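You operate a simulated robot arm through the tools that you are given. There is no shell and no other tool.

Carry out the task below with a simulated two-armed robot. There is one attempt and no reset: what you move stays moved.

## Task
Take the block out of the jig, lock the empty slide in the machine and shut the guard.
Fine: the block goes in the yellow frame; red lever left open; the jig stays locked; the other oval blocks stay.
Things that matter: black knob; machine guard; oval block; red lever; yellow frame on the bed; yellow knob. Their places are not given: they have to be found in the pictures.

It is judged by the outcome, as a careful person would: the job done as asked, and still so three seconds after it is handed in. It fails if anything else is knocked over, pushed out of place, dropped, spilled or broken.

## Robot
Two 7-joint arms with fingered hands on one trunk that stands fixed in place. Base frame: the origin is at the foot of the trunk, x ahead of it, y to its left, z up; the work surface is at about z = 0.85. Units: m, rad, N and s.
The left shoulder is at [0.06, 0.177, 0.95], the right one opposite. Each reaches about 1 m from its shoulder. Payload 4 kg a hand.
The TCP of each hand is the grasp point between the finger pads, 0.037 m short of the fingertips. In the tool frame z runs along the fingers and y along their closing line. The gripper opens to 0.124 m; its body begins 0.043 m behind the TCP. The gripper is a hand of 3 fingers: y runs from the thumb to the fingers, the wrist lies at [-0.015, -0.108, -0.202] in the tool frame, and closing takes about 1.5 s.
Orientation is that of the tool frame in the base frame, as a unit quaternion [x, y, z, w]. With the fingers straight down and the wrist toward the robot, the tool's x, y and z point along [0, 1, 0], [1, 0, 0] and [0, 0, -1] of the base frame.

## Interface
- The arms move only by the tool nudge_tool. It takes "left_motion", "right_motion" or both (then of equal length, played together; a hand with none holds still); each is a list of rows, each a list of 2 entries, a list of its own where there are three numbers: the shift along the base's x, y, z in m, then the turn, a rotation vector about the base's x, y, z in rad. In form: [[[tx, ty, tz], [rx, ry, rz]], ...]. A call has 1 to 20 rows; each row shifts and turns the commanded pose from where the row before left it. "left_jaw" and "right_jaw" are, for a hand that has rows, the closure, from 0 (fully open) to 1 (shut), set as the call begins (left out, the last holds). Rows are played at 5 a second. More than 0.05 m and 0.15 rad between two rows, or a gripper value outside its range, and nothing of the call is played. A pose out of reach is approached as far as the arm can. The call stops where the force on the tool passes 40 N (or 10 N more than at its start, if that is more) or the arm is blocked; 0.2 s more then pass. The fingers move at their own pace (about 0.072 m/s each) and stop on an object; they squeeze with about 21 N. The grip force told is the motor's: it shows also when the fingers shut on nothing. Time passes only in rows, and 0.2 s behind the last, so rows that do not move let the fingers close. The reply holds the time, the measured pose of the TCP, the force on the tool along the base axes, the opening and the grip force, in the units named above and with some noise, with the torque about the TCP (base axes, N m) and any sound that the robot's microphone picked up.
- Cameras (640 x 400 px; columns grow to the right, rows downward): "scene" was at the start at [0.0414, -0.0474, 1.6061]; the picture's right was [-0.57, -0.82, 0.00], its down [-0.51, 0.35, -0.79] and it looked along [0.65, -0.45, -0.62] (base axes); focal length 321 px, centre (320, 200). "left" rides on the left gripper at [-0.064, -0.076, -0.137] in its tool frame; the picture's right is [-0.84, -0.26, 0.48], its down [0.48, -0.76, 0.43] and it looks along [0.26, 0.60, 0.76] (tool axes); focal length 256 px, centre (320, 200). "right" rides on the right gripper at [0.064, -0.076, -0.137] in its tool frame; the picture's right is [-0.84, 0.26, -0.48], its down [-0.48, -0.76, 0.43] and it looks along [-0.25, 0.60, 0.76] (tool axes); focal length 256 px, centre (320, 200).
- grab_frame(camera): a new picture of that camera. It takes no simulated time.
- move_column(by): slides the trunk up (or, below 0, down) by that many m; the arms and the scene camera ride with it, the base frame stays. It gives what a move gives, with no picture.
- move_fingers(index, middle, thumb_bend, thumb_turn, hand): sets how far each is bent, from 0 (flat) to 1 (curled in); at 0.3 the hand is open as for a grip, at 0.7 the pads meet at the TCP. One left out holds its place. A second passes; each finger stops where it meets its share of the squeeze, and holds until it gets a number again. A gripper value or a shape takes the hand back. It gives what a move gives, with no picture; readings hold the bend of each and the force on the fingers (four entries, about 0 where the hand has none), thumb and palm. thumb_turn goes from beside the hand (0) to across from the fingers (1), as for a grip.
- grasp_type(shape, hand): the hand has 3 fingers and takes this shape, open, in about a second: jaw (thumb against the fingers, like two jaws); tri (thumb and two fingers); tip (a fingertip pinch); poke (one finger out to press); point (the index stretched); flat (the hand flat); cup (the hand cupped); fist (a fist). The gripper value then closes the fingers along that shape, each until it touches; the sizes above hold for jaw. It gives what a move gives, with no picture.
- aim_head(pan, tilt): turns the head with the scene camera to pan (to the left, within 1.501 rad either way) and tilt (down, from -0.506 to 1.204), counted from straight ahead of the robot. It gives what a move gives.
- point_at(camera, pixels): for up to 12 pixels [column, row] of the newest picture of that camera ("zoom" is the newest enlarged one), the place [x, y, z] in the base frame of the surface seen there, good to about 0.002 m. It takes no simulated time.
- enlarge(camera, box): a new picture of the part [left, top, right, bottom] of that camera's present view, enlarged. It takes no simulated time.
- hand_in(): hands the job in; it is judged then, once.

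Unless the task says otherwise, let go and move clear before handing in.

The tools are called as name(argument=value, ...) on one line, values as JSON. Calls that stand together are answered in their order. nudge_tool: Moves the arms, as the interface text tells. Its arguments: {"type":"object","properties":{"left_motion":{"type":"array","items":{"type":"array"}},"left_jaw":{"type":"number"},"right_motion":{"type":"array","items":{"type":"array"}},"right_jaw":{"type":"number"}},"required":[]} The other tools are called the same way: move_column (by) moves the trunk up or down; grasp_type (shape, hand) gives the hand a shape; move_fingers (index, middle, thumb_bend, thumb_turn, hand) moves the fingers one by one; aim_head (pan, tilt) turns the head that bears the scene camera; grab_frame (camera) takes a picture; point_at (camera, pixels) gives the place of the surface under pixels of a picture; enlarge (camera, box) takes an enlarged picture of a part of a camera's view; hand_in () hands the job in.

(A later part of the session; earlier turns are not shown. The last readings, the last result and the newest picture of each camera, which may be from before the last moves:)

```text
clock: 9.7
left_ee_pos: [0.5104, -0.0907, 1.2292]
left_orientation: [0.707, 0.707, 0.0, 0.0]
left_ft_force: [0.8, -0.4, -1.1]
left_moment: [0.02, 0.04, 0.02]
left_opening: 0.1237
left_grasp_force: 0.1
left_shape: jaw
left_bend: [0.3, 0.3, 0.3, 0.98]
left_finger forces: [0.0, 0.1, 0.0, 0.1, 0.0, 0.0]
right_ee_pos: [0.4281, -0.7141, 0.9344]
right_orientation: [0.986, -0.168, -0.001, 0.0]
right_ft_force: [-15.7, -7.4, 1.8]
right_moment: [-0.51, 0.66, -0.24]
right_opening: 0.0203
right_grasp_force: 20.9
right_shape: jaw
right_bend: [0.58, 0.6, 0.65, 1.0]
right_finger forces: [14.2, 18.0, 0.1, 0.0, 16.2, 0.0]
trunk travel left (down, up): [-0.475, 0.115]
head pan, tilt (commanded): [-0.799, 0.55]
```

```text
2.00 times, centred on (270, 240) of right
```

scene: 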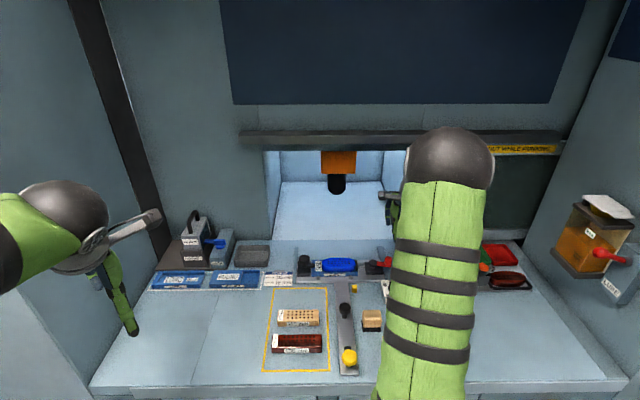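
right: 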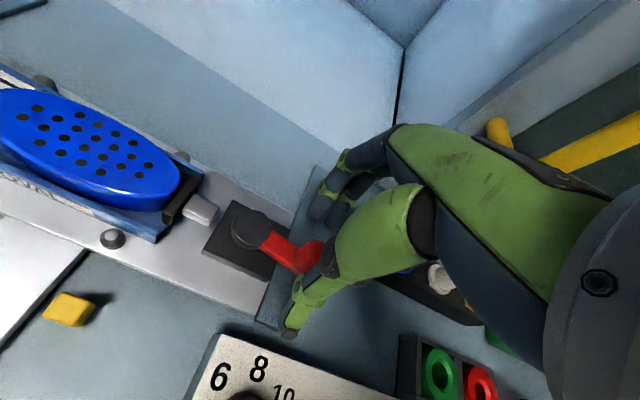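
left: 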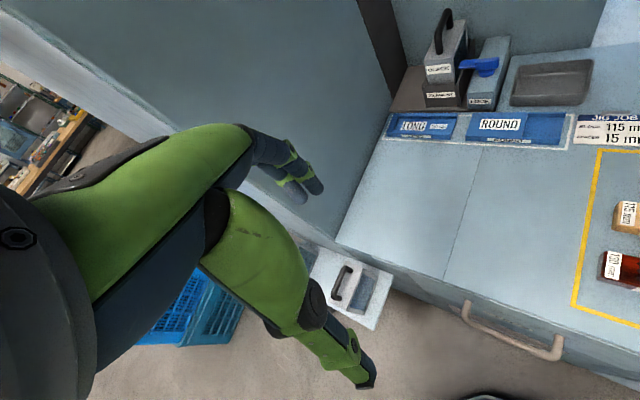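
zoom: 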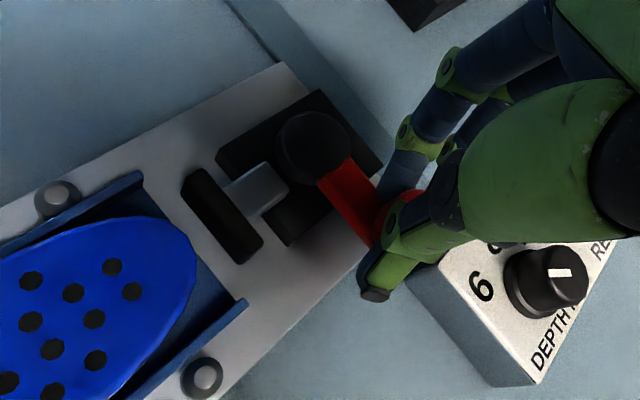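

The force rises to ~17 N against the turn, so the lever is at its open stop. I'll relax, open the fingers and lift away.

nudge_tool(right_motion=[[[-0.003, -0.0025, 0], [0, 0, 0.03]], [[0, 0, 0], [0, 0, 0]], [[0, 0, 0], [0, 0, 0]]], right_jaw=0.5)

nudge_tool(right_motion=[[[0, 0, 0.03], [0, 0, 0]], [[0, 0, 0.04], [0, 0, 0]], [[0, 0, 0.04], [0, 0, 0]], [[0, 0, 0.04], [0, 0, 0]]])

grab_frame(camera="right")

grab_frame(camera="scene")

```text
clock: 10.5
left_ee_pos: [0.5131, -0.0897, 1.2298]
left_orientation: [0.707, 0.708, 0.0, 0.001]
left_ft_force: [0.0, -0.1, -0.6]
left_moment: [0.02, 0.02, 0.03]
left_opening: 0.1237
left_grasp_force: 0.0
left_shape: jaw
left_bend: [0.3, 0.3, 0.3, 0.98]
left_finger forces: [0.0, 0.0, 0.1, 0.1, 0.0, 0.0]
right_ee_pos: [0.4306, -0.7131, 0.9353]
right_orientation: [0.988, -0.152, 0.001, -0.001]
right_ft_force: [0.5, -0.2, 0.2]
right_moment: [-0.02, 0.01, 0.0]
right_opening: 0.0618
right_grasp_force: 0.0
right_shape: jaw
right_bend: [0.42, 0.46, 0.56, 1.0]
right_finger forces: [0.1, 0.1, 0.0, 0.1, 0.1, 0.0]
trunk travel left (down, up): [-0.475, 0.115]
head pan, tilt (commanded): [-0.799, 0.55]
```

```text
clock: 11.5
left_ee_pos: [0.513, -0.0893, 1.2297]
left_orientation: [0.707, 0.707, 0.0, 0.0]
left_ft_force: [-0.8, -0.6, 0.2]
left_moment: [0.0, -0.01, 0.01]
left_opening: 0.124
left_grasp_force: 0.1
left_shape: jaw
left_bend: [0.3, 0.3, 0.3, 0.98]
left_finger forces: [0.0, 0.0, 0.0, 0.1, 0.0, 0.0]
right_ee_pos: [0.4287, -0.7129, 1.083]
right_orientation: [0.988, -0.152, 0.0, 0.0]
right_ft_force: [0.0, 0.4, 0.2]
right_moment: [0.01, -0.01, 0.0]
right_opening: 0.0616
right_grasp_force: 0.1
right_shape: jaw
right_bend: [0.42, 0.46, 0.56, 1.0]
right_finger forces: [0.0, 0.1, 0.0, 0.0, 0.0, 0.0]
trunk travel left (down, up): [-0.475, 0.115]
head pan, tilt (commanded): [-0.799, 0.55]
```

```text
taken
```

right: 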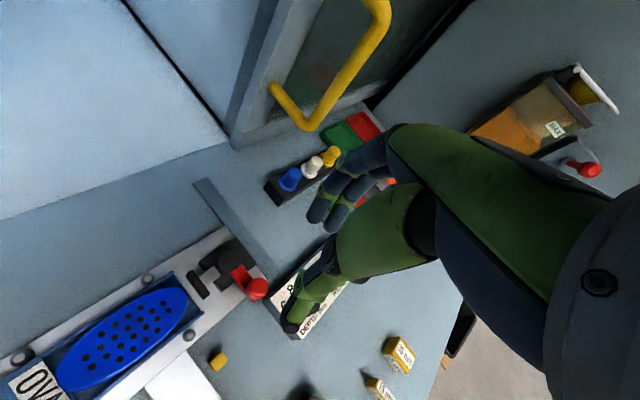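

```text
taken
```

scene: 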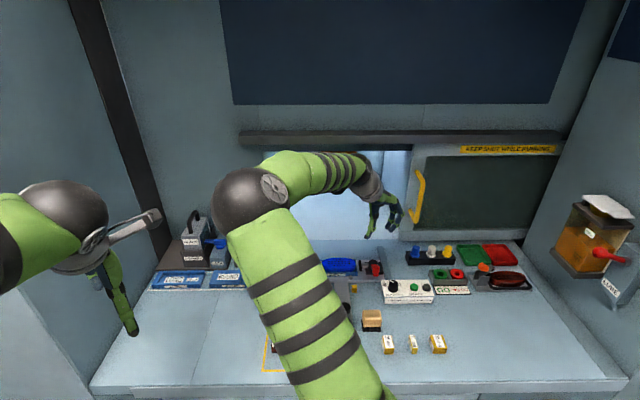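

The lever is open and the hand is clear. I'll check the lever and measure the block from this closer view.

enlarge(camera="right", box=[0, 220, 288, 400])

point_at(camera="zoom", pixels=[[290, 255], [205, 300], [380, 190], [330, 265], [250, 215], [360, 235], [400, 205], [310, 350], [225, 340], [270, 320], [425, 165], [150, 290]])

```text
2.22 times, centred on (144, 310) of right
```

zoom: 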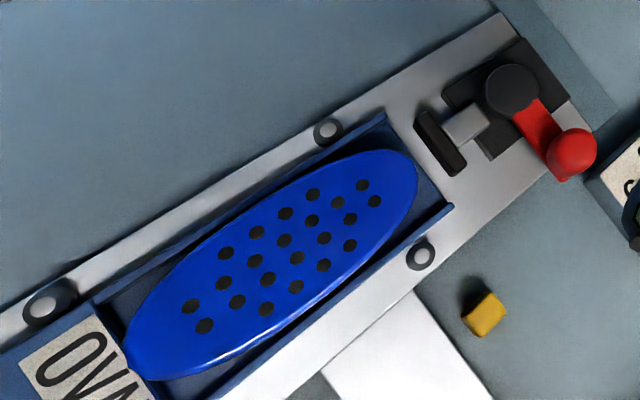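

```text
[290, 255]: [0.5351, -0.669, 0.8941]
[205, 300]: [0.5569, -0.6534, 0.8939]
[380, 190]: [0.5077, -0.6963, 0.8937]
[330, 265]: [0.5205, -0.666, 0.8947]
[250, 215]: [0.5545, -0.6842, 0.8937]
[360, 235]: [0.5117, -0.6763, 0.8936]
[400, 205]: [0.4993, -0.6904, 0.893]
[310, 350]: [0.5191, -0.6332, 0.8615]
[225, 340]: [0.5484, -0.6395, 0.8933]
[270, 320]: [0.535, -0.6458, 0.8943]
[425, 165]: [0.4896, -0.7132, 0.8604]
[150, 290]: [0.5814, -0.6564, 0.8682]
```

The block (top z 0.894) sits between thin tray walls on a floor at z≈0.868. Let me measure the wall tops and block edges to choose the grasp depth.

enlarge(camera="right", box=[90, 260, 218, 340])

point_at(camera="zoom", pixels=[[150, 70], [105, 95], [200, 40], [100, 120], [300, 60], [340, 150], [440, 200], [400, 230], [330, 285], [300, 250], [260, 260], [540, 155]])

```text
5.00 times, centred on (154, 300) of right
```

zoom: 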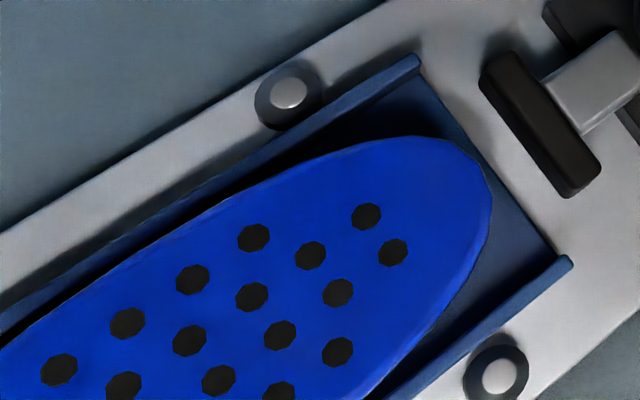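

```text
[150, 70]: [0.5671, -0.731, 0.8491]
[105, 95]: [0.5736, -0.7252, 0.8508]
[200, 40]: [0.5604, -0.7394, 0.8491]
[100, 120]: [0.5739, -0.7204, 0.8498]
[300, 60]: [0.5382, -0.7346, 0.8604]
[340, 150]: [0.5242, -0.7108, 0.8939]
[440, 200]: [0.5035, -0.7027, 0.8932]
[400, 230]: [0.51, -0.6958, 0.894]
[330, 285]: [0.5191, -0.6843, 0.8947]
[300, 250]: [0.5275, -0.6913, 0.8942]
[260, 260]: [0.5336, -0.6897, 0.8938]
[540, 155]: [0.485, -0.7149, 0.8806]
```

point_at(camera="zoom", pixels=[[415, 62], [350, 100], [280, 141], [568, 263], [520, 295], [490, 315], [470, 330], [420, 110], [500, 250], [80, 262], [150, 222], [430, 365]])

```text
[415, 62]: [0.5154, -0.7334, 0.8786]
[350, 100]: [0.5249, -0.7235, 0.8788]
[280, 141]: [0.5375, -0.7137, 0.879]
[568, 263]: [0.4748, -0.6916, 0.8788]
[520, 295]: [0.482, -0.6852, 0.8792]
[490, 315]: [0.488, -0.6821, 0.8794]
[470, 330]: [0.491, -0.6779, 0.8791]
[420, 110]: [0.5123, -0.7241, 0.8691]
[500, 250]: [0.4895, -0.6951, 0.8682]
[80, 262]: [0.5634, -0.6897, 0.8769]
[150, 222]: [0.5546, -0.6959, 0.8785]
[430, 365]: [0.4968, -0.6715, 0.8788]
```

Wall tops are at z≈0.879, so about 15 mm of the block stands free for a fingertip grip along f. I'll move the hand over the block center (0.536,-0.670), turned back to -45°, at z≈0.97.

nudge_tool(right_motion=[[[0.012, 0.0048, 0.0], [0, 0, 0.1212]], [[0.012, 0.0048, 0.0], [0, 0, 0.1212]], [[0.012, 0.0048, -0.005], [0, 0, 0.1212]], [[0.012, 0.0048, -0.015], [0, 0, 0.1212]], [[0.012, 0.0048, -0.015], [0, 0, 0.1212]], [[0.012, 0.0048, -0.02], [0, 0, 0.1212]], [[0.012, 0.0048, -0.02], [0, 0, 0.1212]], [[0.012, 0.0048, -0.02], [0, 0, 0.1212]], [[0.0116, 0.0045, -0.018], [0, 0, 0.1212]]], right_jaw=0.5)

grab_frame(camera="right")

enlarge(camera="scene", box=[280, 200, 400, 280])

```text
clock: 13.5
left_ee_pos: [0.5122, -0.0901, 1.2296]
left_orientation: [0.707, 0.707, 0.0, -0.001]
left_ft_force: [0.9, -0.2, 0.8]
left_moment: [0.0, -0.04, -0.01]
left_opening: 0.1236
left_grasp_force: 0.0
left_shape: jaw
left_bend: [0.3, 0.3, 0.3, 0.98]
left_finger forces: [0.1, 0.0, 0.0, 0.0, 0.0, 0.0]
right_ee_pos: [0.5368, -0.6695, 0.9726]
right_orientation: [0.924, 0.383, 0.0, 0.001]
right_ft_force: [0.0, -0.1, -0.2]
right_moment: [0.0, 0.01, -0.01]
right_opening: 0.0618
right_grasp_force: 0.1
right_shape: jaw
right_bend: [0.42, 0.46, 0.56, 1.0]
right_finger forces: [0.1, 0.0, 0.0, 0.0, 0.0, 0.0]
trunk travel left (down, up): [-0.475, 0.115]
head pan, tilt (commanded): [-0.799, 0.55]
```

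```text
taken
```

right: 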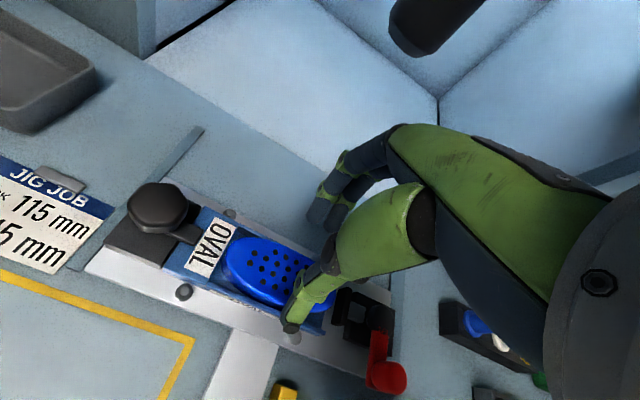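

```text
5.00 times, centred on (340, 240) of scene
```

zoom: 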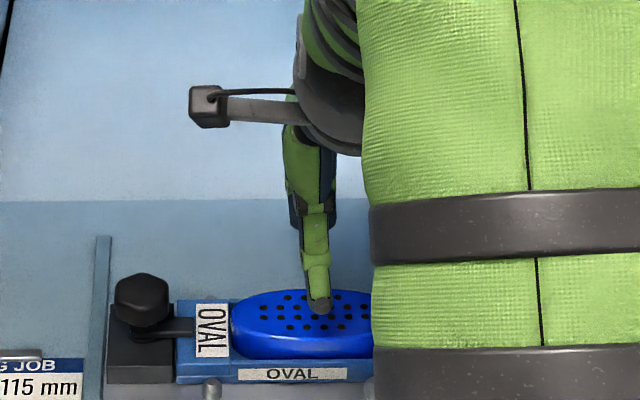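

The hand hovers over the block. I'll measure the thumb and finger tip positions from the wrist camera to know their true height.

enlarge(camera="right", box=[240, 160, 400, 360])

point_at(camera="right", pixels=[[291, 327], [296, 315], [287, 322], [310, 220], [318, 230], [332, 222], [338, 232], [325, 228]])

```text
2.00 times, centred on (320, 260) of right
```

zoom: 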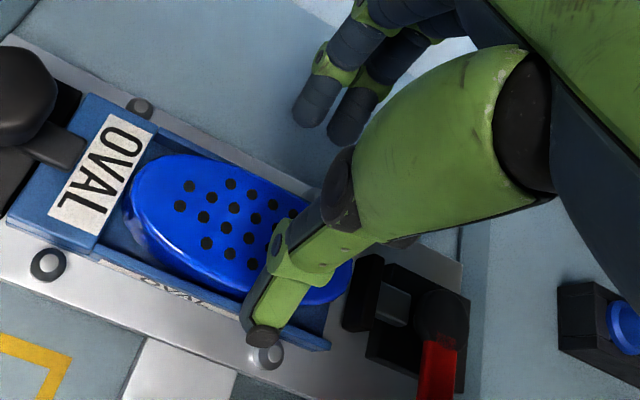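

```text
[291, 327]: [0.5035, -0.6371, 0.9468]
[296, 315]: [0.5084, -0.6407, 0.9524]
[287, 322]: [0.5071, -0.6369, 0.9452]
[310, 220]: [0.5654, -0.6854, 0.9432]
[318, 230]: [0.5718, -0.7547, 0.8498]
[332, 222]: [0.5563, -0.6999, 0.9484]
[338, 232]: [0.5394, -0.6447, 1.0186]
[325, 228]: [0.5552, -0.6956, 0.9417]
```

Tips are ~0.031 m below the TCP at this opening, with the block centered between them. I'll descend to TCP z≈0.918 and then probe down in small steps.

nudge_tool(right_motion=[[[0, 0, -0.02], [0, 0, 0]], [[0, 0, -0.02], [0, 0, 0]], [[0, 0, -0.014], [0, 0, 0]], [[0, 0, 0], [0, 0, 0]]], right_jaw=0.54)

enlarge(camera="right", box=[220, 160, 380, 360])

point_at(camera="zoom", pixels=[[265, 335], [255, 325], [275, 320]])

```text
clock: 14.5
left_ee_pos: [0.5129, -0.0896, 1.23]
left_orientation: [0.707, 0.707, 0.0, 0.0]
left_ft_force: [-0.1, -0.2, 1.0]
left_moment: [0.0, -0.02, 0.0]
left_opening: 0.1236
left_grasp_force: 0.1
left_shape: jaw
left_bend: [0.3, 0.3, 0.3, 0.98]
left_finger forces: [0.1, 0.1, 0.0, 0.0, 0.1, 0.0]
right_ee_pos: [0.538, -0.6701, 0.9184]
right_orientation: [0.924, 0.383, 0.0, 0.0]
right_ft_force: [0.7, 0.5, 0.4]
right_moment: [0.02, 0.01, 0.0]
right_opening: 0.0574
right_grasp_force: 0.1
right_shape: jaw
right_bend: [0.44, 0.47, 0.57, 1.0]
right_finger forces: [0.0, 0.0, 0.1, 0.1, 0.8, 0.1]
trunk travel left (down, up): [-0.475, 0.115]
head pan, tilt (commanded): [-0.799, 0.55]
```

```text
2.00 times, centred on (300, 260) of right
```

zoom: 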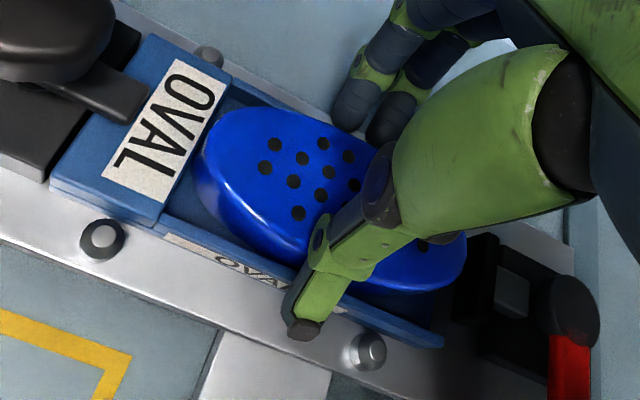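

```text
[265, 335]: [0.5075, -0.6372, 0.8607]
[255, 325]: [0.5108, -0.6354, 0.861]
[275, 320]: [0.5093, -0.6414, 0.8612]
```

TCP is at z=0.918; the thumb shows 0.8 N, perhaps just grazing. I'll read the thumb tip and finger tip positions.

point_at(camera="zoom", pixels=[[303, 330], [310, 315], [298, 322], [345, 115], [355, 125], [380, 130], [385, 142], [320, 300]])

enlarge(camera="scene", box=[312, 240, 368, 285])

```text
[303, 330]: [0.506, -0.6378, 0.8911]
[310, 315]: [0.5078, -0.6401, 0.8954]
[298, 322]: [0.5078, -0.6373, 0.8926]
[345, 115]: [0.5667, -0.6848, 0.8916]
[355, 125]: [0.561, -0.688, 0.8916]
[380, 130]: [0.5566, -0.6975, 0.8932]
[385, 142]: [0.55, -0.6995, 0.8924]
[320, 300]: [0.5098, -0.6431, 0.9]
```

```text
8.89 times, centred on (340, 262) of scene
```

zoom: 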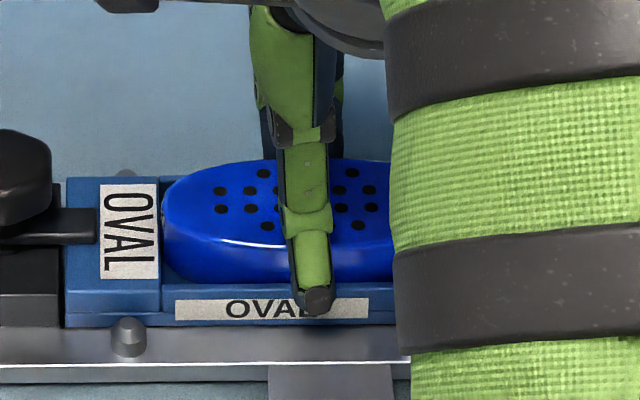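

The tips are around z≈0.886, still above the walls. I'll step down 5 mm slowly while watching the force.

nudge_tool(right_motion=[[[-0.0005, 0.0005, -0.0015], [0, 0, 0]], [[0, 0, -0.0015], [0, 0, 0]], [[0, 0, -0.001], [0, 0, 0]], [[0, 0, -0.001], [0, 0, 0]]])

```text
clock: 15.5
left_ee_pos: [0.5129, -0.0885, 1.2292]
left_orientation: [0.708, 0.707, 0.0, 0.0]
left_ft_force: [-0.4, -0.2, 0.8]
left_moment: [0.01, 0.01, 0.0]
left_opening: 0.1238
left_grasp_force: 0.0
left_shape: jaw
left_bend: [0.3, 0.3, 0.3, 0.98]
left_finger forces: [0.0, 0.0, 0.0, 0.1, 0.0, 0.0]
right_ee_pos: [0.5363, -0.6687, 0.915]
right_orientation: [0.924, 0.382, 0.001, 0.001]
right_ft_force: [1.6, -0.8, 13.3]
right_moment: [-0.27, -0.17, 0.05]
right_opening: 0.0583
right_grasp_force: 0.2
right_shape: jaw
right_bend: [0.43, 0.46, 0.57, 1.0]
right_finger forces: [2.6, 7.7, 0.0, 0.0, 2.4, 0.0]
trunk travel left (down, up): [-0.475, 0.115]
head pan, tilt (commanded): [-0.799, 0.55]
```

Contact with the wall tops at TCP z≈0.915 (13 N). I'll lift about 3 mm off the wall and close on the block.

nudge_tool(right_motion=[[[0, 0, 0.003], [0, 0, 0]], [[0, 0, 0], [0, 0, 0]]])

nudge_tool(right_motion=[[[0, 0, 0], [0, 0, 0]], [[0, 0, 0], [0, 0, 0]], [[0, 0, 0], [0, 0, 0]], [[0, 0, 0], [0, 0, 0]], [[0, 0, 0], [0, 0, 0]]], right_jaw=0.9)

enlarge(camera="right", box=[220, 160, 380, 360])

enlarge(camera="scene", box=[312, 240, 368, 285])

```text
clock: 16.1
left_ee_pos: [0.5129, -0.0894, 1.2282]
left_orientation: [0.708, 0.706, 0.0, 0.001]
left_ft_force: [1.2, 0.6, 0.2]
left_moment: [0.02, -0.03, -0.01]
left_opening: 0.1237
left_grasp_force: 0.1
left_shape: jaw
left_bend: [0.3, 0.3, 0.3, 0.98]
left_finger forces: [0.0, 0.1, 0.0, 0.0, 0.0, 0.1]
right_ee_pos: [0.5356, -0.6683, 0.9154]
right_orientation: [0.924, 0.383, -0.001, -0.002]
right_ft_force: [0.3, -1.0, 4.4]
right_moment: [-0.14, -0.15, 0.04]
right_opening: 0.0586
right_grasp_force: 0.1
right_shape: jaw
right_bend: [0.43, 0.46, 0.57, 1.0]
right_finger forces: [1.1, 3.5, 0.1, 0.0, 0.5, 0.0]
trunk travel left (down, up): [-0.475, 0.115]
head pan, tilt (commanded): [-0.799, 0.55]
```

```text
clock: 17.3
left_ee_pos: [0.5113, -0.0892, 1.2297]
left_orientation: [0.707, 0.707, 0.0, 0.0]
left_ft_force: [-0.3, 1.0, 0.2]
left_moment: [-0.04, -0.02, -0.01]
left_opening: 0.124
left_grasp_force: 0.1
left_shape: jaw
left_bend: [0.3, 0.3, 0.3, 0.98]
left_finger forces: [0.1, 0.0, 0.0, 0.0, 0.0, 0.1]
right_ee_pos: [0.5353, -0.6698, 0.9168]
right_orientation: [0.924, 0.383, 0.001, 0.0]
right_ft_force: [1.0, -0.4, 5.8]
right_moment: [0.0, 0.0, -0.05]
right_opening: 0.0527
right_grasp_force: 21.3
right_shape: jaw
right_bend: [0.45, 0.47, 0.59, 1.0]
right_finger forces: [13.7, 8.0, 0.0, 0.0, 19.5, 0.0]
trunk travel left (down, up): [-0.475, 0.115]
head pan, tilt (commanded): [-0.799, 0.55]
```

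```text
2.00 times, centred on (300, 260) of right
```

zoom: 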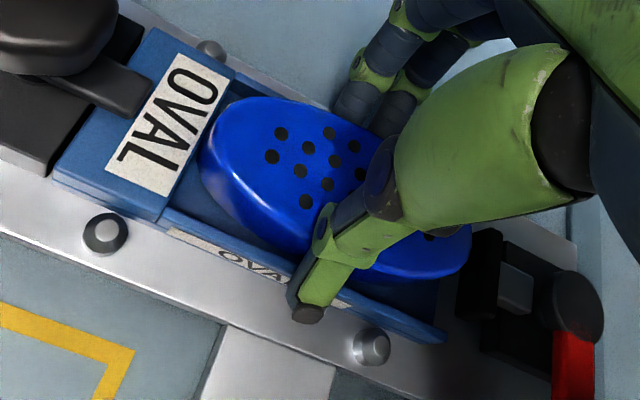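

```text
8.89 times, centred on (340, 262) of scene
```

zoom: 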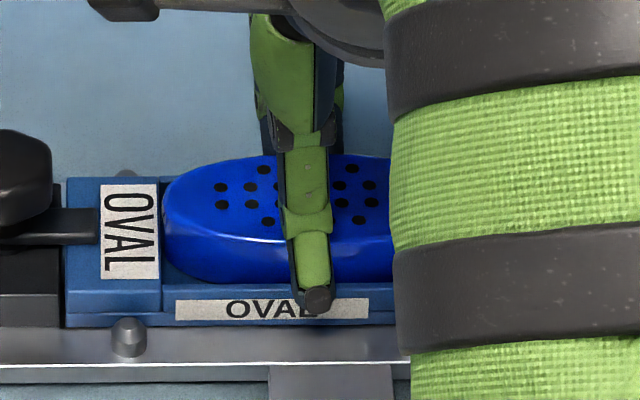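

Closed at 0.0527 m with 21 N; the block seems to shift slightly with the fingers, so the grip is on it. I'll lift slowly by 1 cm and check.

nudge_tool(right_motion=[[[0, 0, 0.002], [0, 0, 0]], [[0, 0, 0.003], [0, 0, 0]], [[0, 0, 0.005], [0, 0, 0]], [[0, 0, 0.005], [0, 0, 0]]])

enlarge(camera="scene", box=[312, 240, 368, 285])

enlarge(camera="right", box=[220, 160, 380, 360])

```text
clock: 18.3
left_ee_pos: [0.5111, -0.0894, 1.2296]
left_orientation: [0.707, 0.707, 0.0, 0.0]
left_ft_force: [0.2, -0.2, 0.2]
left_moment: [0.01, -0.01, 0.01]
left_opening: 0.1237
left_grasp_force: 0.0
left_shape: jaw
left_bend: [0.3, 0.3, 0.3, 0.98]
left_finger forces: [0.0, 0.0, 0.0, 0.0, 0.0, 0.0]
right_ee_pos: [0.5353, -0.6699, 0.9289]
right_orientation: [0.924, 0.382, 0.0, 0.0]
right_ft_force: [0.3, 0.1, -0.4]
right_moment: [0.01, -0.01, 0.0]
right_opening: 0.0508
right_grasp_force: 21.4
right_shape: jaw
right_bend: [0.45, 0.48, 0.59, 1.0]
right_finger forces: [12.9, 6.9, 0.0, 0.0, 18.9, 0.0]
trunk travel left (down, up): [-0.475, 0.115]
head pan, tilt (commanded): [-0.799, 0.55]
```

```text
8.89 times, centred on (340, 262) of scene
```

zoom: 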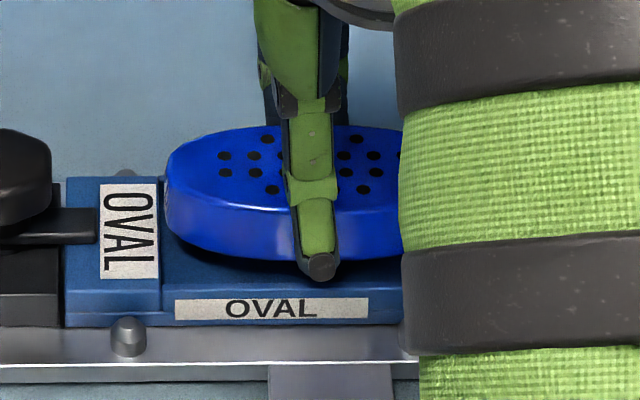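

```text
2.00 times, centred on (300, 260) of right
```

zoom: 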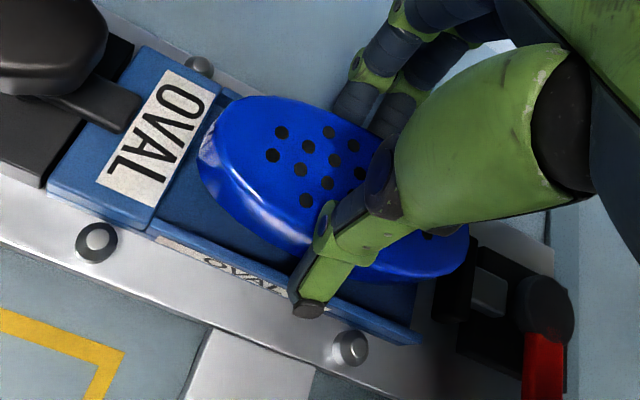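

The block is held and lifts cleanly. I'll raise it over the jig knob height, then carry it to the free far part of the yellow frame.

nudge_tool(right_motion=[[[0, 0, 0.015], [0, 0, 0]], [[0, 0, 0.025], [0, 0, 0]], [[0, 0, 0.025], [0, 0, 0]], [[0.0013, 0.0208, 0], [0, 0, 0]], [[0.0013, 0.025, 0], [0, 0, 0]], [[0.0013, 0.025, 0], [0, 0, 0]], [[0.0014, 0.025, 0], [0, 0, 0]], [[0.0014, 0.025, 0], [0, 0, 0]], [[0.0014, 0.025, 0], [0, 0, 0]], [[0.0, 0.025, 0], [0, 0, 0]]])

grab_frame(camera="right")

grab_frame(camera="scene")

```text
clock: 20.5
left_ee_pos: [0.512, -0.0894, 1.2299]
left_orientation: [0.707, 0.708, 0.0, -0.001]
left_ft_force: [-0.4, 0.1, 0.8]
left_moment: [-0.04, 0.05, -0.01]
left_opening: 0.1238
left_grasp_force: 0.1
left_shape: jaw
left_bend: [0.3, 0.3, 0.3, 0.98]
left_finger forces: [0.0, 0.0, 0.1, 0.0, 0.0, 0.1]
right_ee_pos: [0.5448, -0.4997, 0.9956]
right_orientation: [0.924, 0.382, 0.0, 0.0]
right_ft_force: [-0.1, 0.2, -1.4]
right_moment: [0.02, -0.02, 0.03]
right_opening: 0.0508
right_grasp_force: 20.8
right_shape: jaw
right_bend: [0.45, 0.48, 0.59, 1.0]
right_finger forces: [12.9, 6.9, 0.0, 0.0, 18.9, 0.1]
trunk travel left (down, up): [-0.475, 0.115]
head pan, tilt (commanded): [-0.799, 0.55]
```

```text
taken
```

right: 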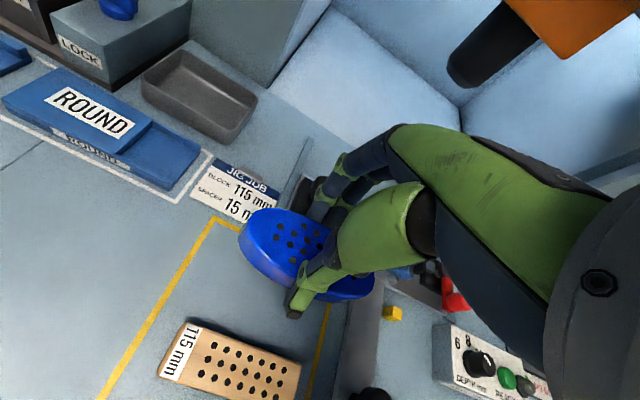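

```text
taken
```

scene: 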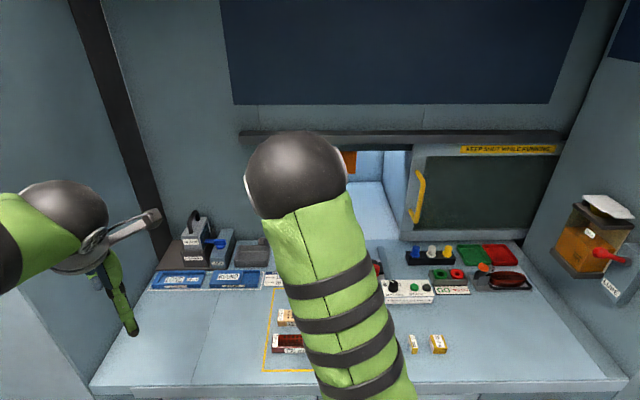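

The block hangs above the far part of the frame. I'll measure the frame's corner, the 115 mm block's far edge and the oval block's own position from this view.

point_at(camera="right", pixels=[[214, 222], [220, 217], [185, 272], [329, 320], [322, 348], [190, 325], [240, 342], [298, 367], [280, 235], [245, 240], [268, 275], [355, 292]])

enlarge(camera="right", box=[140, 190, 380, 390])

```text
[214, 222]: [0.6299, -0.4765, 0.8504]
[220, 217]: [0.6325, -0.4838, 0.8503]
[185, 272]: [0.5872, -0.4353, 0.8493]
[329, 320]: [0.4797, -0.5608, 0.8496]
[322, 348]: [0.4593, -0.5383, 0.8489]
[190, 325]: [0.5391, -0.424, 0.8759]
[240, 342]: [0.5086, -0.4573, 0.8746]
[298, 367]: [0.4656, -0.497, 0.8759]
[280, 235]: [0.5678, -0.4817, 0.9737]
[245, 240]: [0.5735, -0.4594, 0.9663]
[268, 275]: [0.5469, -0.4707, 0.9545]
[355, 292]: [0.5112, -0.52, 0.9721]
```

```text
2.00 times, centred on (260, 290) of right
```

zoom: 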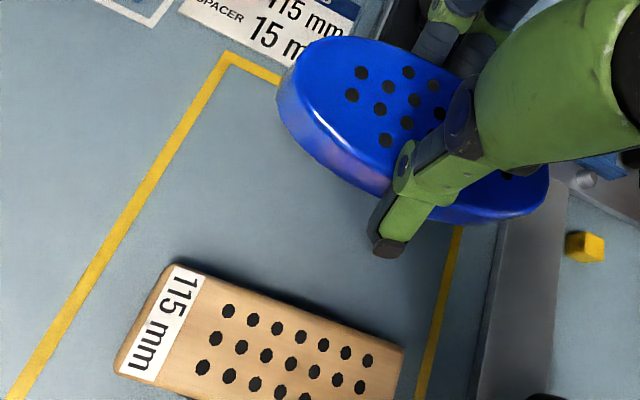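

Frame spans r -0.107 to 0.057 and f up to ~0.785; the 115 block ends at f≈0.682. I'll shift 7 mm right to center and lower toward the bed, stopping just above.

nudge_tool(right_motion=[[[-0.0025, -0.0025, -0.02], [0, 0, 0]], [[-0.0025, -0.0025, -0.025], [0, 0, 0]], [[0, 0, -0.025], [0, 0, 0]], [[0, 0, -0.015], [0, 0, 0]], [[0, 0, -0.006], [0, 0, 0]]])

enlarge(camera="right", box=[140, 190, 380, 390])

```text
clock: 21.7
left_ee_pos: [0.5115, -0.09, 1.2297]
left_orientation: [0.707, 0.707, 0.0, 0.0]
left_ft_force: [-0.9, -0.3, 0.5]
left_moment: [-0.01, 0.0, 0.03]
left_opening: 0.1237
left_grasp_force: 0.1
left_shape: jaw
left_bend: [0.3, 0.3, 0.3, 0.98]
left_finger forces: [0.0, 0.0, 0.0, 0.0, 0.1, 0.0]
right_ee_pos: [0.5383, -0.5034, 0.9044]
right_orientation: [0.924, 0.382, 0.0, 0.0]
right_ft_force: [-0.4, -0.5, -0.5]
right_moment: [0.01, 0.0, 0.0]
right_opening: 0.0506
right_grasp_force: 21.0
right_shape: jaw
right_bend: [0.45, 0.48, 0.59, 1.0]
right_finger forces: [12.8, 6.9, 0.0, 0.0, 18.9, 0.0]
trunk travel left (down, up): [-0.475, 0.115]
head pan, tilt (commanded): [-0.799, 0.55]
```

```text
2.00 times, centred on (260, 290) of right
```

zoom: 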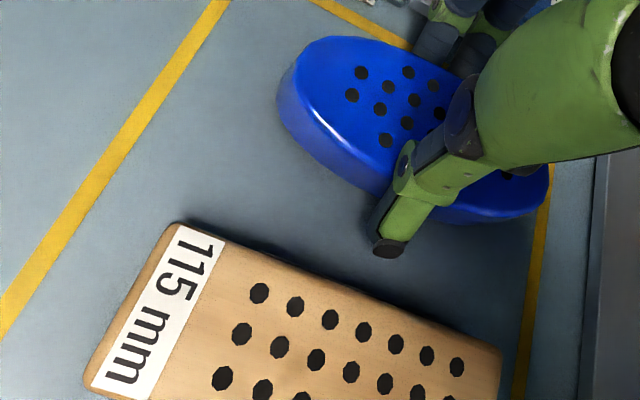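

Just above the bed now. I'll verify the block's ends against the frame lines before the last few millimetres.

point_at(camera="zoom", pixels=[[285, 90], [300, 60], [540, 180], [545, 205], [130, 130], [395, 45], [225, 232], [330, 270], [380, 250], [340, 170], [500, 215]])

```text
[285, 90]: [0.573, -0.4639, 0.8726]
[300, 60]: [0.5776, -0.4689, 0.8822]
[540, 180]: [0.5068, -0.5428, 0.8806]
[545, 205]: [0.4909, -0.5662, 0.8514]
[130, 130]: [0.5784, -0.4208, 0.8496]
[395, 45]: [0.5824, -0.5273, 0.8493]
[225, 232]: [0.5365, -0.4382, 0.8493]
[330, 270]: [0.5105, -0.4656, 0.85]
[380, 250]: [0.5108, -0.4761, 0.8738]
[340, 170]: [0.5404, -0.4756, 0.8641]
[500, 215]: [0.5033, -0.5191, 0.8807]
```

The block spans r≈-0.078 to 0.027, centered inside the frame. I'll lower in 1.5 mm steps until touch.

nudge_tool(right_motion=[[[0, 0, -0.0015], [0, 0, 0]], [[0, 0, -0.0015], [0, 0, 0]], [[0, 0, -0.0015], [0, 0, 0]]])

```text
clock: 22.5
left_ee_pos: [0.5119, -0.0894, 1.2292]
left_orientation: [0.707, 0.707, 0.001, 0.0]
left_ft_force: [-0.5, 0.3, 0.0]
left_moment: [-0.01, -0.05, -0.01]
left_opening: 0.1237
left_grasp_force: 0.1
left_shape: jaw
left_bend: [0.3, 0.3, 0.3, 0.98]
left_finger forces: [0.0, 0.1, 0.0, 0.0, 0.0, 0.1]
right_ee_pos: [0.5385, -0.5043, 0.9002]
right_orientation: [0.924, 0.382, 0.001, -0.001]
right_ft_force: [-0.3, 0.0, -0.5]
right_moment: [0.01, 0.03, -0.01]
right_opening: 0.0509
right_grasp_force: 20.9
right_shape: jaw
right_bend: [0.45, 0.48, 0.59, 1.0]
right_finger forces: [12.9, 6.8, 0.0, 0.1, 18.8, 0.0]
trunk travel left (down, up): [-0.475, 0.115]
head pan, tilt (commanded): [-0.799, 0.55]
```

nudge_tool(right_motion=[[[0, 0, -0.001], [0, 0, 0]], [[0, 0, -0.001], [0, 0, 0]]])

enlarge(camera="right", box=[220, 190, 348, 270])

```text
clock: 23.1
left_ee_pos: [0.5119, -0.0891, 1.2291]
left_orientation: [0.707, 0.707, 0.0, 0.001]
left_ft_force: [0.6, -0.2, 0.5]
left_moment: [0.0, -0.01, -0.02]
left_opening: 0.1234
left_grasp_force: 0.1
left_shape: jaw
left_bend: [0.3, 0.3, 0.3, 0.98]
left_finger forces: [0.0, 0.1, 0.1, 0.0, 0.1, 0.1]
right_ee_pos: [0.5398, -0.5045, 0.8973]
right_orientation: [0.924, 0.383, 0.0, 0.0]
right_ft_force: [-0.4, 1.2, 2.4]
right_moment: [-0.05, -0.03, -0.03]
right_opening: 0.0508
right_grasp_force: 20.7
right_shape: jaw
right_bend: [0.45, 0.48, 0.59, 1.0]
right_finger forces: [12.6, 7.3, 0.1, 0.0, 19.6, 0.0]
trunk travel left (down, up): [-0.475, 0.115]
head pan, tilt (commanded): [-0.799, 0.55]
```

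```text
5.00 times, centred on (284, 230) of right
```

zoom: 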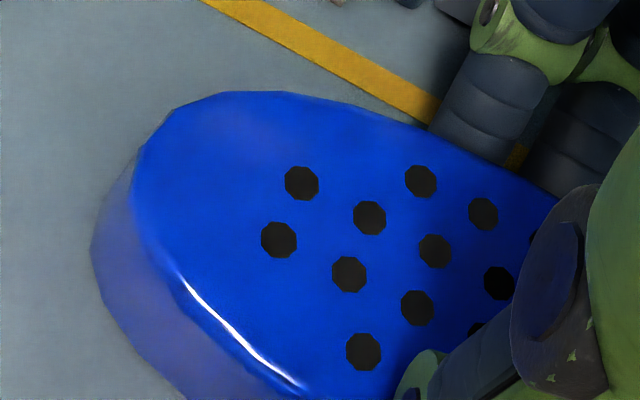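

Force turned to +2.4 N upward: the block touches the bed. I'll open the fingers gently and lift straight up.

nudge_tool(right_motion=[[[0, 0, -0.0003], [0, 0, 0]], [[0, 0, 0], [0, 0, 0]], [[0, 0, 0], [0, 0, 0]]], right_jaw=0.5)

nudge_tool(right_motion=[[[0, 0, 0.01], [0, 0, 0]], [[0, 0, 0.02], [0, 0, 0]], [[0, 0, 0.03], [0, 0, 0]], [[0, 0, 0.04], [0, 0, 0]]])

grab_frame(camera="right")

```text
clock: 23.9
left_ee_pos: [0.5125, -0.0894, 1.2297]
left_orientation: [0.707, 0.707, 0.0, 0.001]
left_ft_force: [0.2, 0.0, 0.0]
left_moment: [-0.05, -0.01, 0.02]
left_opening: 0.1233
left_grasp_force: 0.1
left_shape: jaw
left_bend: [0.3, 0.3, 0.3, 0.98]
left_finger forces: [0.0, 0.1, 0.0, 0.0, 0.0, 0.1]
right_ee_pos: [0.5383, -0.5044, 0.8972]
right_orientation: [0.924, 0.382, 0.0, 0.0]
right_ft_force: [0.1, -0.6, -0.5]
right_moment: [0.0, -0.02, 0.0]
right_opening: 0.0615
right_grasp_force: 0.1
right_shape: jaw
right_bend: [0.42, 0.46, 0.56, 1.0]
right_finger forces: [0.0, 0.1, 0.0, 0.0, 0.1, 0.0]
trunk travel left (down, up): [-0.475, 0.115]
head pan, tilt (commanded): [-0.799, 0.55]
```

```text
clock: 24.9
left_ee_pos: [0.5117, -0.0884, 1.2297]
left_orientation: [0.707, 0.707, 0.0, -0.001]
left_ft_force: [-0.6, 0.7, -0.8]
left_moment: [0.02, -0.01, 0.01]
left_opening: 0.1235
left_grasp_force: 0.1
left_shape: jaw
left_bend: [0.3, 0.3, 0.3, 0.98]
left_finger forces: [0.1, 0.0, 0.0, 0.0, 0.1, 0.0]
right_ee_pos: [0.5374, -0.5046, 0.9981]
right_orientation: [0.924, 0.383, 0.0, -0.001]
right_ft_force: [-0.1, -0.2, 0.0]
right_moment: [-0.02, -0.02, 0.01]
right_opening: 0.0618
right_grasp_force: 0.0
right_shape: jaw
right_bend: [0.42, 0.46, 0.56, 1.0]
right_finger forces: [0.1, 0.0, 0.0, 0.0, 0.1, 0.0]
trunk travel left (down, up): [-0.475, 0.115]
head pan, tilt (commanded): [-0.799, 0.55]
```

```text
taken
```

right: 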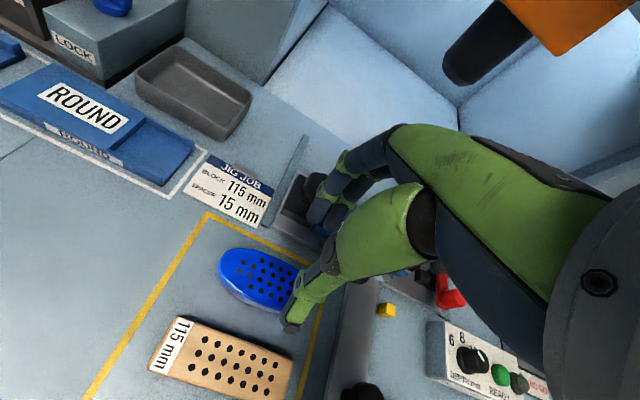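

The oval block sits inside the frame between the 115 block and the far line. Next I'll move over the black push knob on the stem.

nudge_tool(right_motion=[[[-0.033, -0.0098, 0.01], [0, 0, 0]], [[-0.033, -0.0098, 0.0], [0, 0, 0]], [[-0.033, -0.0098, 0.0], [0, 0, 0]], [[-0.0332, -0.0098, -0.01], [0, 0, 0]]])

grab_frame(camera="right")

grab_frame(camera="scene")

```text
clock: 25.9
left_ee_pos: [0.512, -0.0896, 1.229]
left_orientation: [0.707, 0.707, 0.001, 0.0]
left_ft_force: [0.1, -1.0, 0.4]
left_moment: [0.04, 0.02, -0.03]
left_opening: 0.1235
left_grasp_force: 0.0
left_shape: jaw
left_bend: [0.3, 0.3, 0.3, 0.98]
left_finger forces: [0.0, 0.0, 0.0, 0.0, 0.0, 0.1]
right_ee_pos: [0.4059, -0.5446, 0.9984]
right_orientation: [0.924, 0.382, 0.0, 0.0]
right_ft_force: [-0.5, -0.4, 0.4]
right_moment: [-0.04, -0.02, 0.0]
right_opening: 0.0618
right_grasp_force: 0.1
right_shape: jaw
right_bend: [0.42, 0.46, 0.56, 1.0]
right_finger forces: [0.0, 0.1, 0.0, 0.0, 0.0, 0.0]
trunk travel left (down, up): [-0.475, 0.115]
head pan, tilt (commanded): [-0.799, 0.55]
```

```text
taken
```

right: 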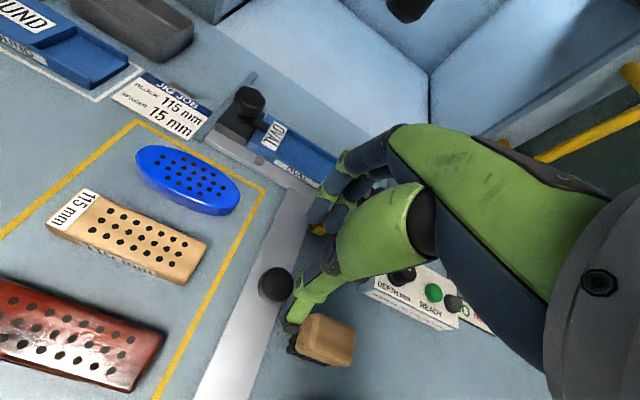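

```text
taken
```

scene: 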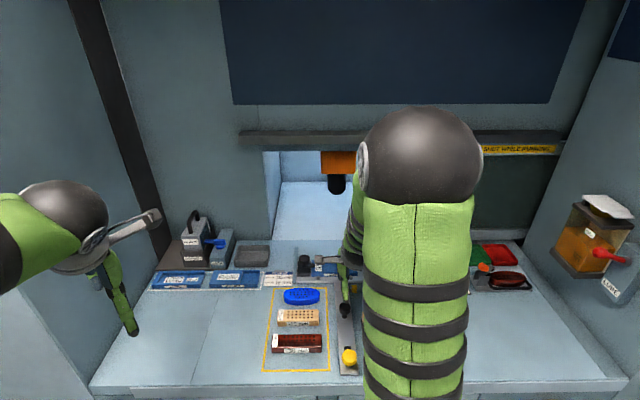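

The oval block is neatly inside the frame. I'll measure the black knob top and the brush next to it before descending.

point_at(camera="right", pixels=[[276, 284], [262, 280], [290, 284], [276, 272], [276, 297], [312, 325], [320, 345], [300, 340], [290, 326], [240, 350], [319, 229], [300, 200]])

enlarge(camera="right", box=[220, 220, 380, 380])

```text
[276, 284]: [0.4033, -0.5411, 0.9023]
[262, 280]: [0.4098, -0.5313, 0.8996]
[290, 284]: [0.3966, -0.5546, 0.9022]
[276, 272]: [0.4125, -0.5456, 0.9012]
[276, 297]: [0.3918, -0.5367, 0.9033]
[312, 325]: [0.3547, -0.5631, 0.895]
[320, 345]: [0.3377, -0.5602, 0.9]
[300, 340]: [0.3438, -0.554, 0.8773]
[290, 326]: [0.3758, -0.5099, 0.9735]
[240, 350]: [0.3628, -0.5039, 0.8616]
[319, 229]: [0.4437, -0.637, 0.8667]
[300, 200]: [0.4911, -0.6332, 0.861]
```

```text
2.50 times, centred on (300, 300) of right
```

zoom: 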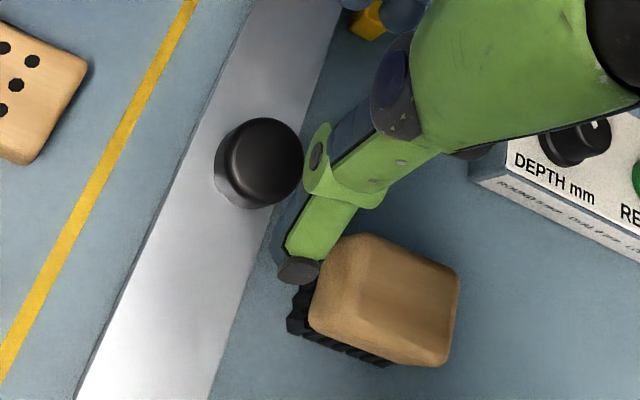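

Black knob center is about (0.403,-0.542), top z 0.902; the brush is 4 cm to the right, clear of the thumb. I'll descend and grip the knob cap.

nudge_tool(right_motion=[[[-0.0028, 0.0028, -0.02], [0, 0, 0]], [[0, 0, -0.025], [0, 0, 0]], [[0, 0, -0.02], [0, 0, 0]], [[0, 0, -0.012], [0, 0, 0]]])

nudge_tool(right_motion=[[[0, 0, 0], [0, 0, 0]], [[0, 0, 0], [0, 0, 0]], [[0, 0, 0], [0, 0, 0]], [[0, 0, 0], [0, 0, 0]], [[0, 0, 0], [0, 0, 0]]], right_jaw=0.9)

enlarge(camera="right", box=[200, 160, 400, 360])

```text
clock: 26.9
left_ee_pos: [0.5115, -0.0894, 1.2292]
left_orientation: [0.707, 0.707, 0.001, 0.0]
left_ft_force: [-0.1, 0.2, 0.2]
left_moment: [0.01, 0.0, 0.02]
left_opening: 0.1238
left_grasp_force: 0.0
left_shape: jaw
left_bend: [0.3, 0.3, 0.3, 0.98]
left_finger forces: [0.0, 0.0, 0.1, 0.0, 0.0, 0.0]
right_ee_pos: [0.405, -0.5397, 0.9218]
right_orientation: [0.924, 0.382, -0.001, 0.0]
right_ft_force: [0.2, -0.2, 0.3]
right_moment: [0.02, 0.02, -0.01]
right_opening: 0.0616
right_grasp_force: 0.0
right_shape: jaw
right_bend: [0.42, 0.46, 0.56, 1.0]
right_finger forces: [0.1, 0.0, 0.0, 0.0, 0.0, 0.0]
trunk travel left (down, up): [-0.475, 0.115]
head pan, tilt (commanded): [-0.799, 0.55]
```

```text
clock: 28.1
left_ee_pos: [0.5117, -0.0886, 1.2297]
left_orientation: [0.707, 0.707, 0.001, 0.0]
left_ft_force: [-0.7, -0.2, -0.1]
left_moment: [0.02, -0.03, 0.01]
left_opening: 0.1236
left_grasp_force: 0.2
left_shape: jaw
left_bend: [0.3, 0.3, 0.3, 0.98]
left_finger forces: [0.0, 0.0, 0.1, 0.0, 0.0, 0.0]
right_ee_pos: [0.4055, -0.5395, 0.9219]
right_orientation: [0.924, 0.382, 0.0, 0.001]
right_ft_force: [2.1, 4.3, 2.0]
right_moment: [-0.05, -0.17, 0.03]
right_opening: 0.0283
right_grasp_force: 20.5
right_shape: jaw
right_bend: [0.58, 0.57, 0.63, 1.0]
right_finger forces: [10.8, 7.7, 0.0, 0.1, 19.5, 0.1]
trunk travel left (down, up): [-0.475, 0.115]
head pan, tilt (commanded): [-0.799, 0.55]
```

```text
2.00 times, centred on (300, 260) of right
```

zoom: 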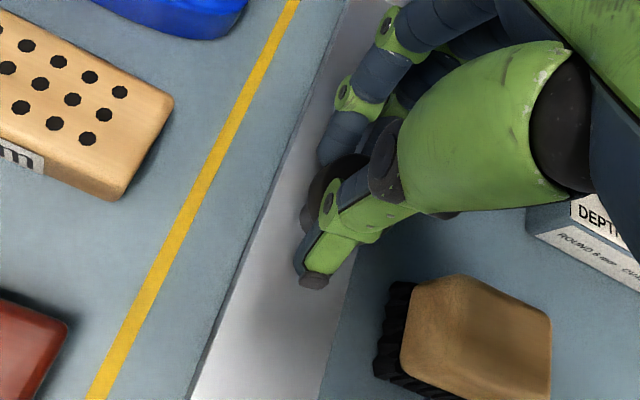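

The knob is gripped (0.028 m). I'll push forward along f by 3 cm as a test and watch the slide and the force.

nudge_tool(right_motion=[[[0.0035, -0.0035, 0], [0, 0, 0]], [[0.0055, -0.0055, 0], [0, 0, 0]], [[0.006, -0.006, 0], [0, 0, 0]], [[0.006, -0.006, 0], [0, 0, 0]]])

grab_frame(camera="scene")

grab_frame(camera="right")

```text
clock: 29.1
left_ee_pos: [0.5126, -0.0881, 1.2305]
left_orientation: [0.707, 0.707, 0.001, 0.0]
left_ft_force: [-0.4, 0.4, 0.5]
left_moment: [0.01, 0.02, 0.02]
left_opening: 0.1237
left_grasp_force: 0.0
left_shape: jaw
left_bend: [0.3, 0.3, 0.3, 0.98]
left_finger forces: [0.0, 0.0, 0.1, 0.1, 0.1, 0.1]
right_ee_pos: [0.4261, -0.5609, 0.9201]
right_orientation: [0.924, 0.382, 0.001, 0.0]
right_ft_force: [4.1, 3.5, 10.9]
right_moment: [-0.11, -0.28, 0.02]
right_opening: 0.0283
right_grasp_force: 21.0
right_shape: jaw
right_bend: [0.58, 0.57, 0.63, 1.0]
right_finger forces: [12.8, 9.8, 0.0, 0.0, 21.4, 0.0]
trunk travel left (down, up): [-0.475, 0.115]
head pan, tilt (commanded): [-0.799, 0.55]
```

```text
taken
```

scene: 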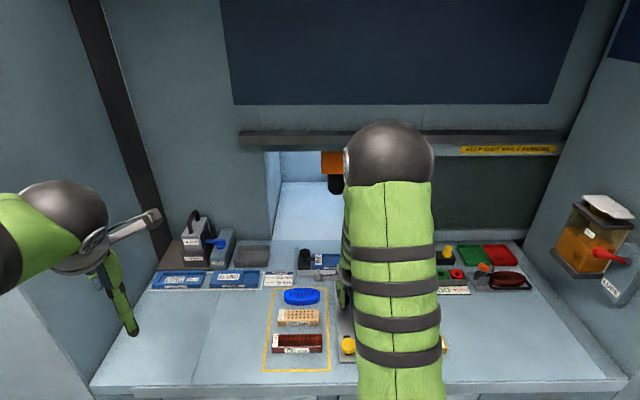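

```text
taken
```

right: 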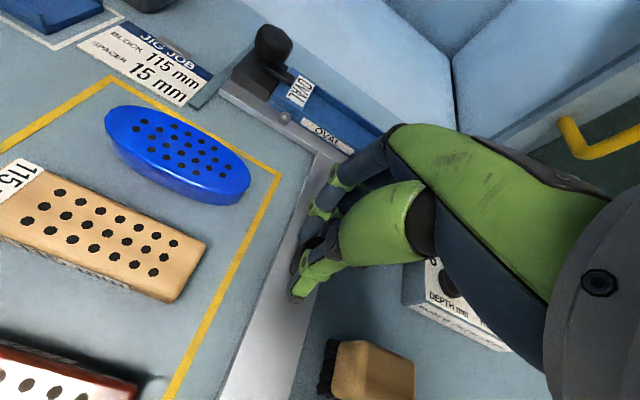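

The slide follows with little force. I'll push another 12 cm.

nudge_tool(right_motion=[[[0.0106, -0.0106, 0.001], [0, 0, 0]], [[0.0106, -0.0106, 0], [0, 0, 0]], [[0.0106, -0.0106, 0], [0, 0, 0]], [[0.0106, -0.0106, 0], [0, 0, 0]], [[0.0106, -0.0106, 0], [0, 0, 0]], [[0.0106, -0.0106, 0], [0, 0, 0]], [[0.0106, -0.0106, 0], [0, 0, 0]], [[0.0106, -0.0106, 0], [0, 0, 0]]])

grab_frame(camera="scene")

grab_frame(camera="right")

```text
clock: 30.9
left_ee_pos: [0.5128, -0.0897, 1.2279]
left_orientation: [0.707, 0.707, 0.001, 0.0]
left_ft_force: [-0.2, 0.0, 0.1]
left_moment: [-0.02, 0.02, 0.0]
left_opening: 0.124
left_grasp_force: 0.0
left_shape: jaw
left_bend: [0.3, 0.3, 0.3, 0.98]
left_finger forces: [0.1, 0.1, 0.0, 0.0, 0.0, 0.0]
right_ee_pos: [0.5096, -0.645, 0.9228]
right_orientation: [0.924, 0.382, 0.0, 0.0]
right_ft_force: [3.9, 3.0, -4.3]
right_moment: [-0.06, -0.24, 0.09]
right_opening: 0.0274
right_grasp_force: 21.0
right_shape: jaw
right_bend: [0.58, 0.57, 0.64, 1.0]
right_finger forces: [12.1, 9.0, 0.0, 0.0, 17.3, 0.0]
trunk travel left (down, up): [-0.475, 0.115]
head pan, tilt (commanded): [-0.799, 0.55]
```

```text
taken
```

scene: 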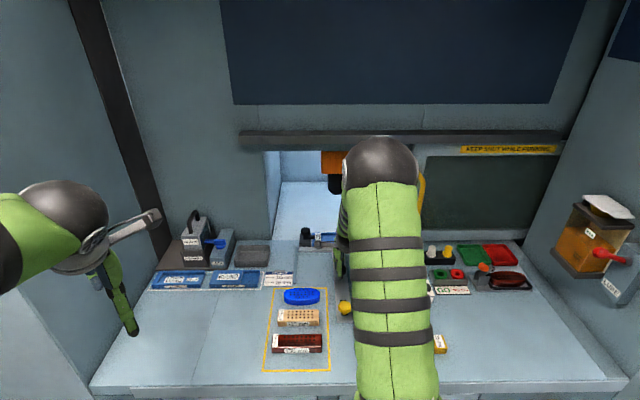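

```text
taken
```

right: 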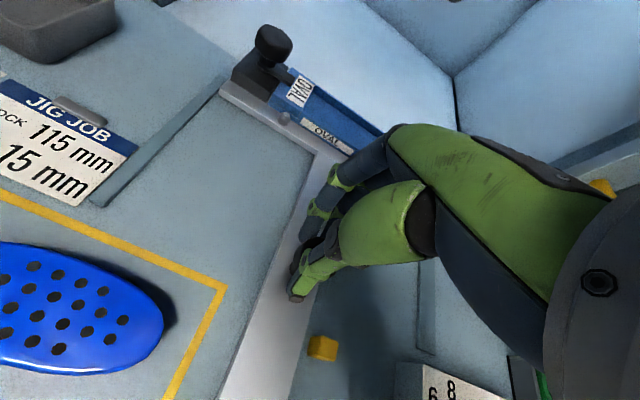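

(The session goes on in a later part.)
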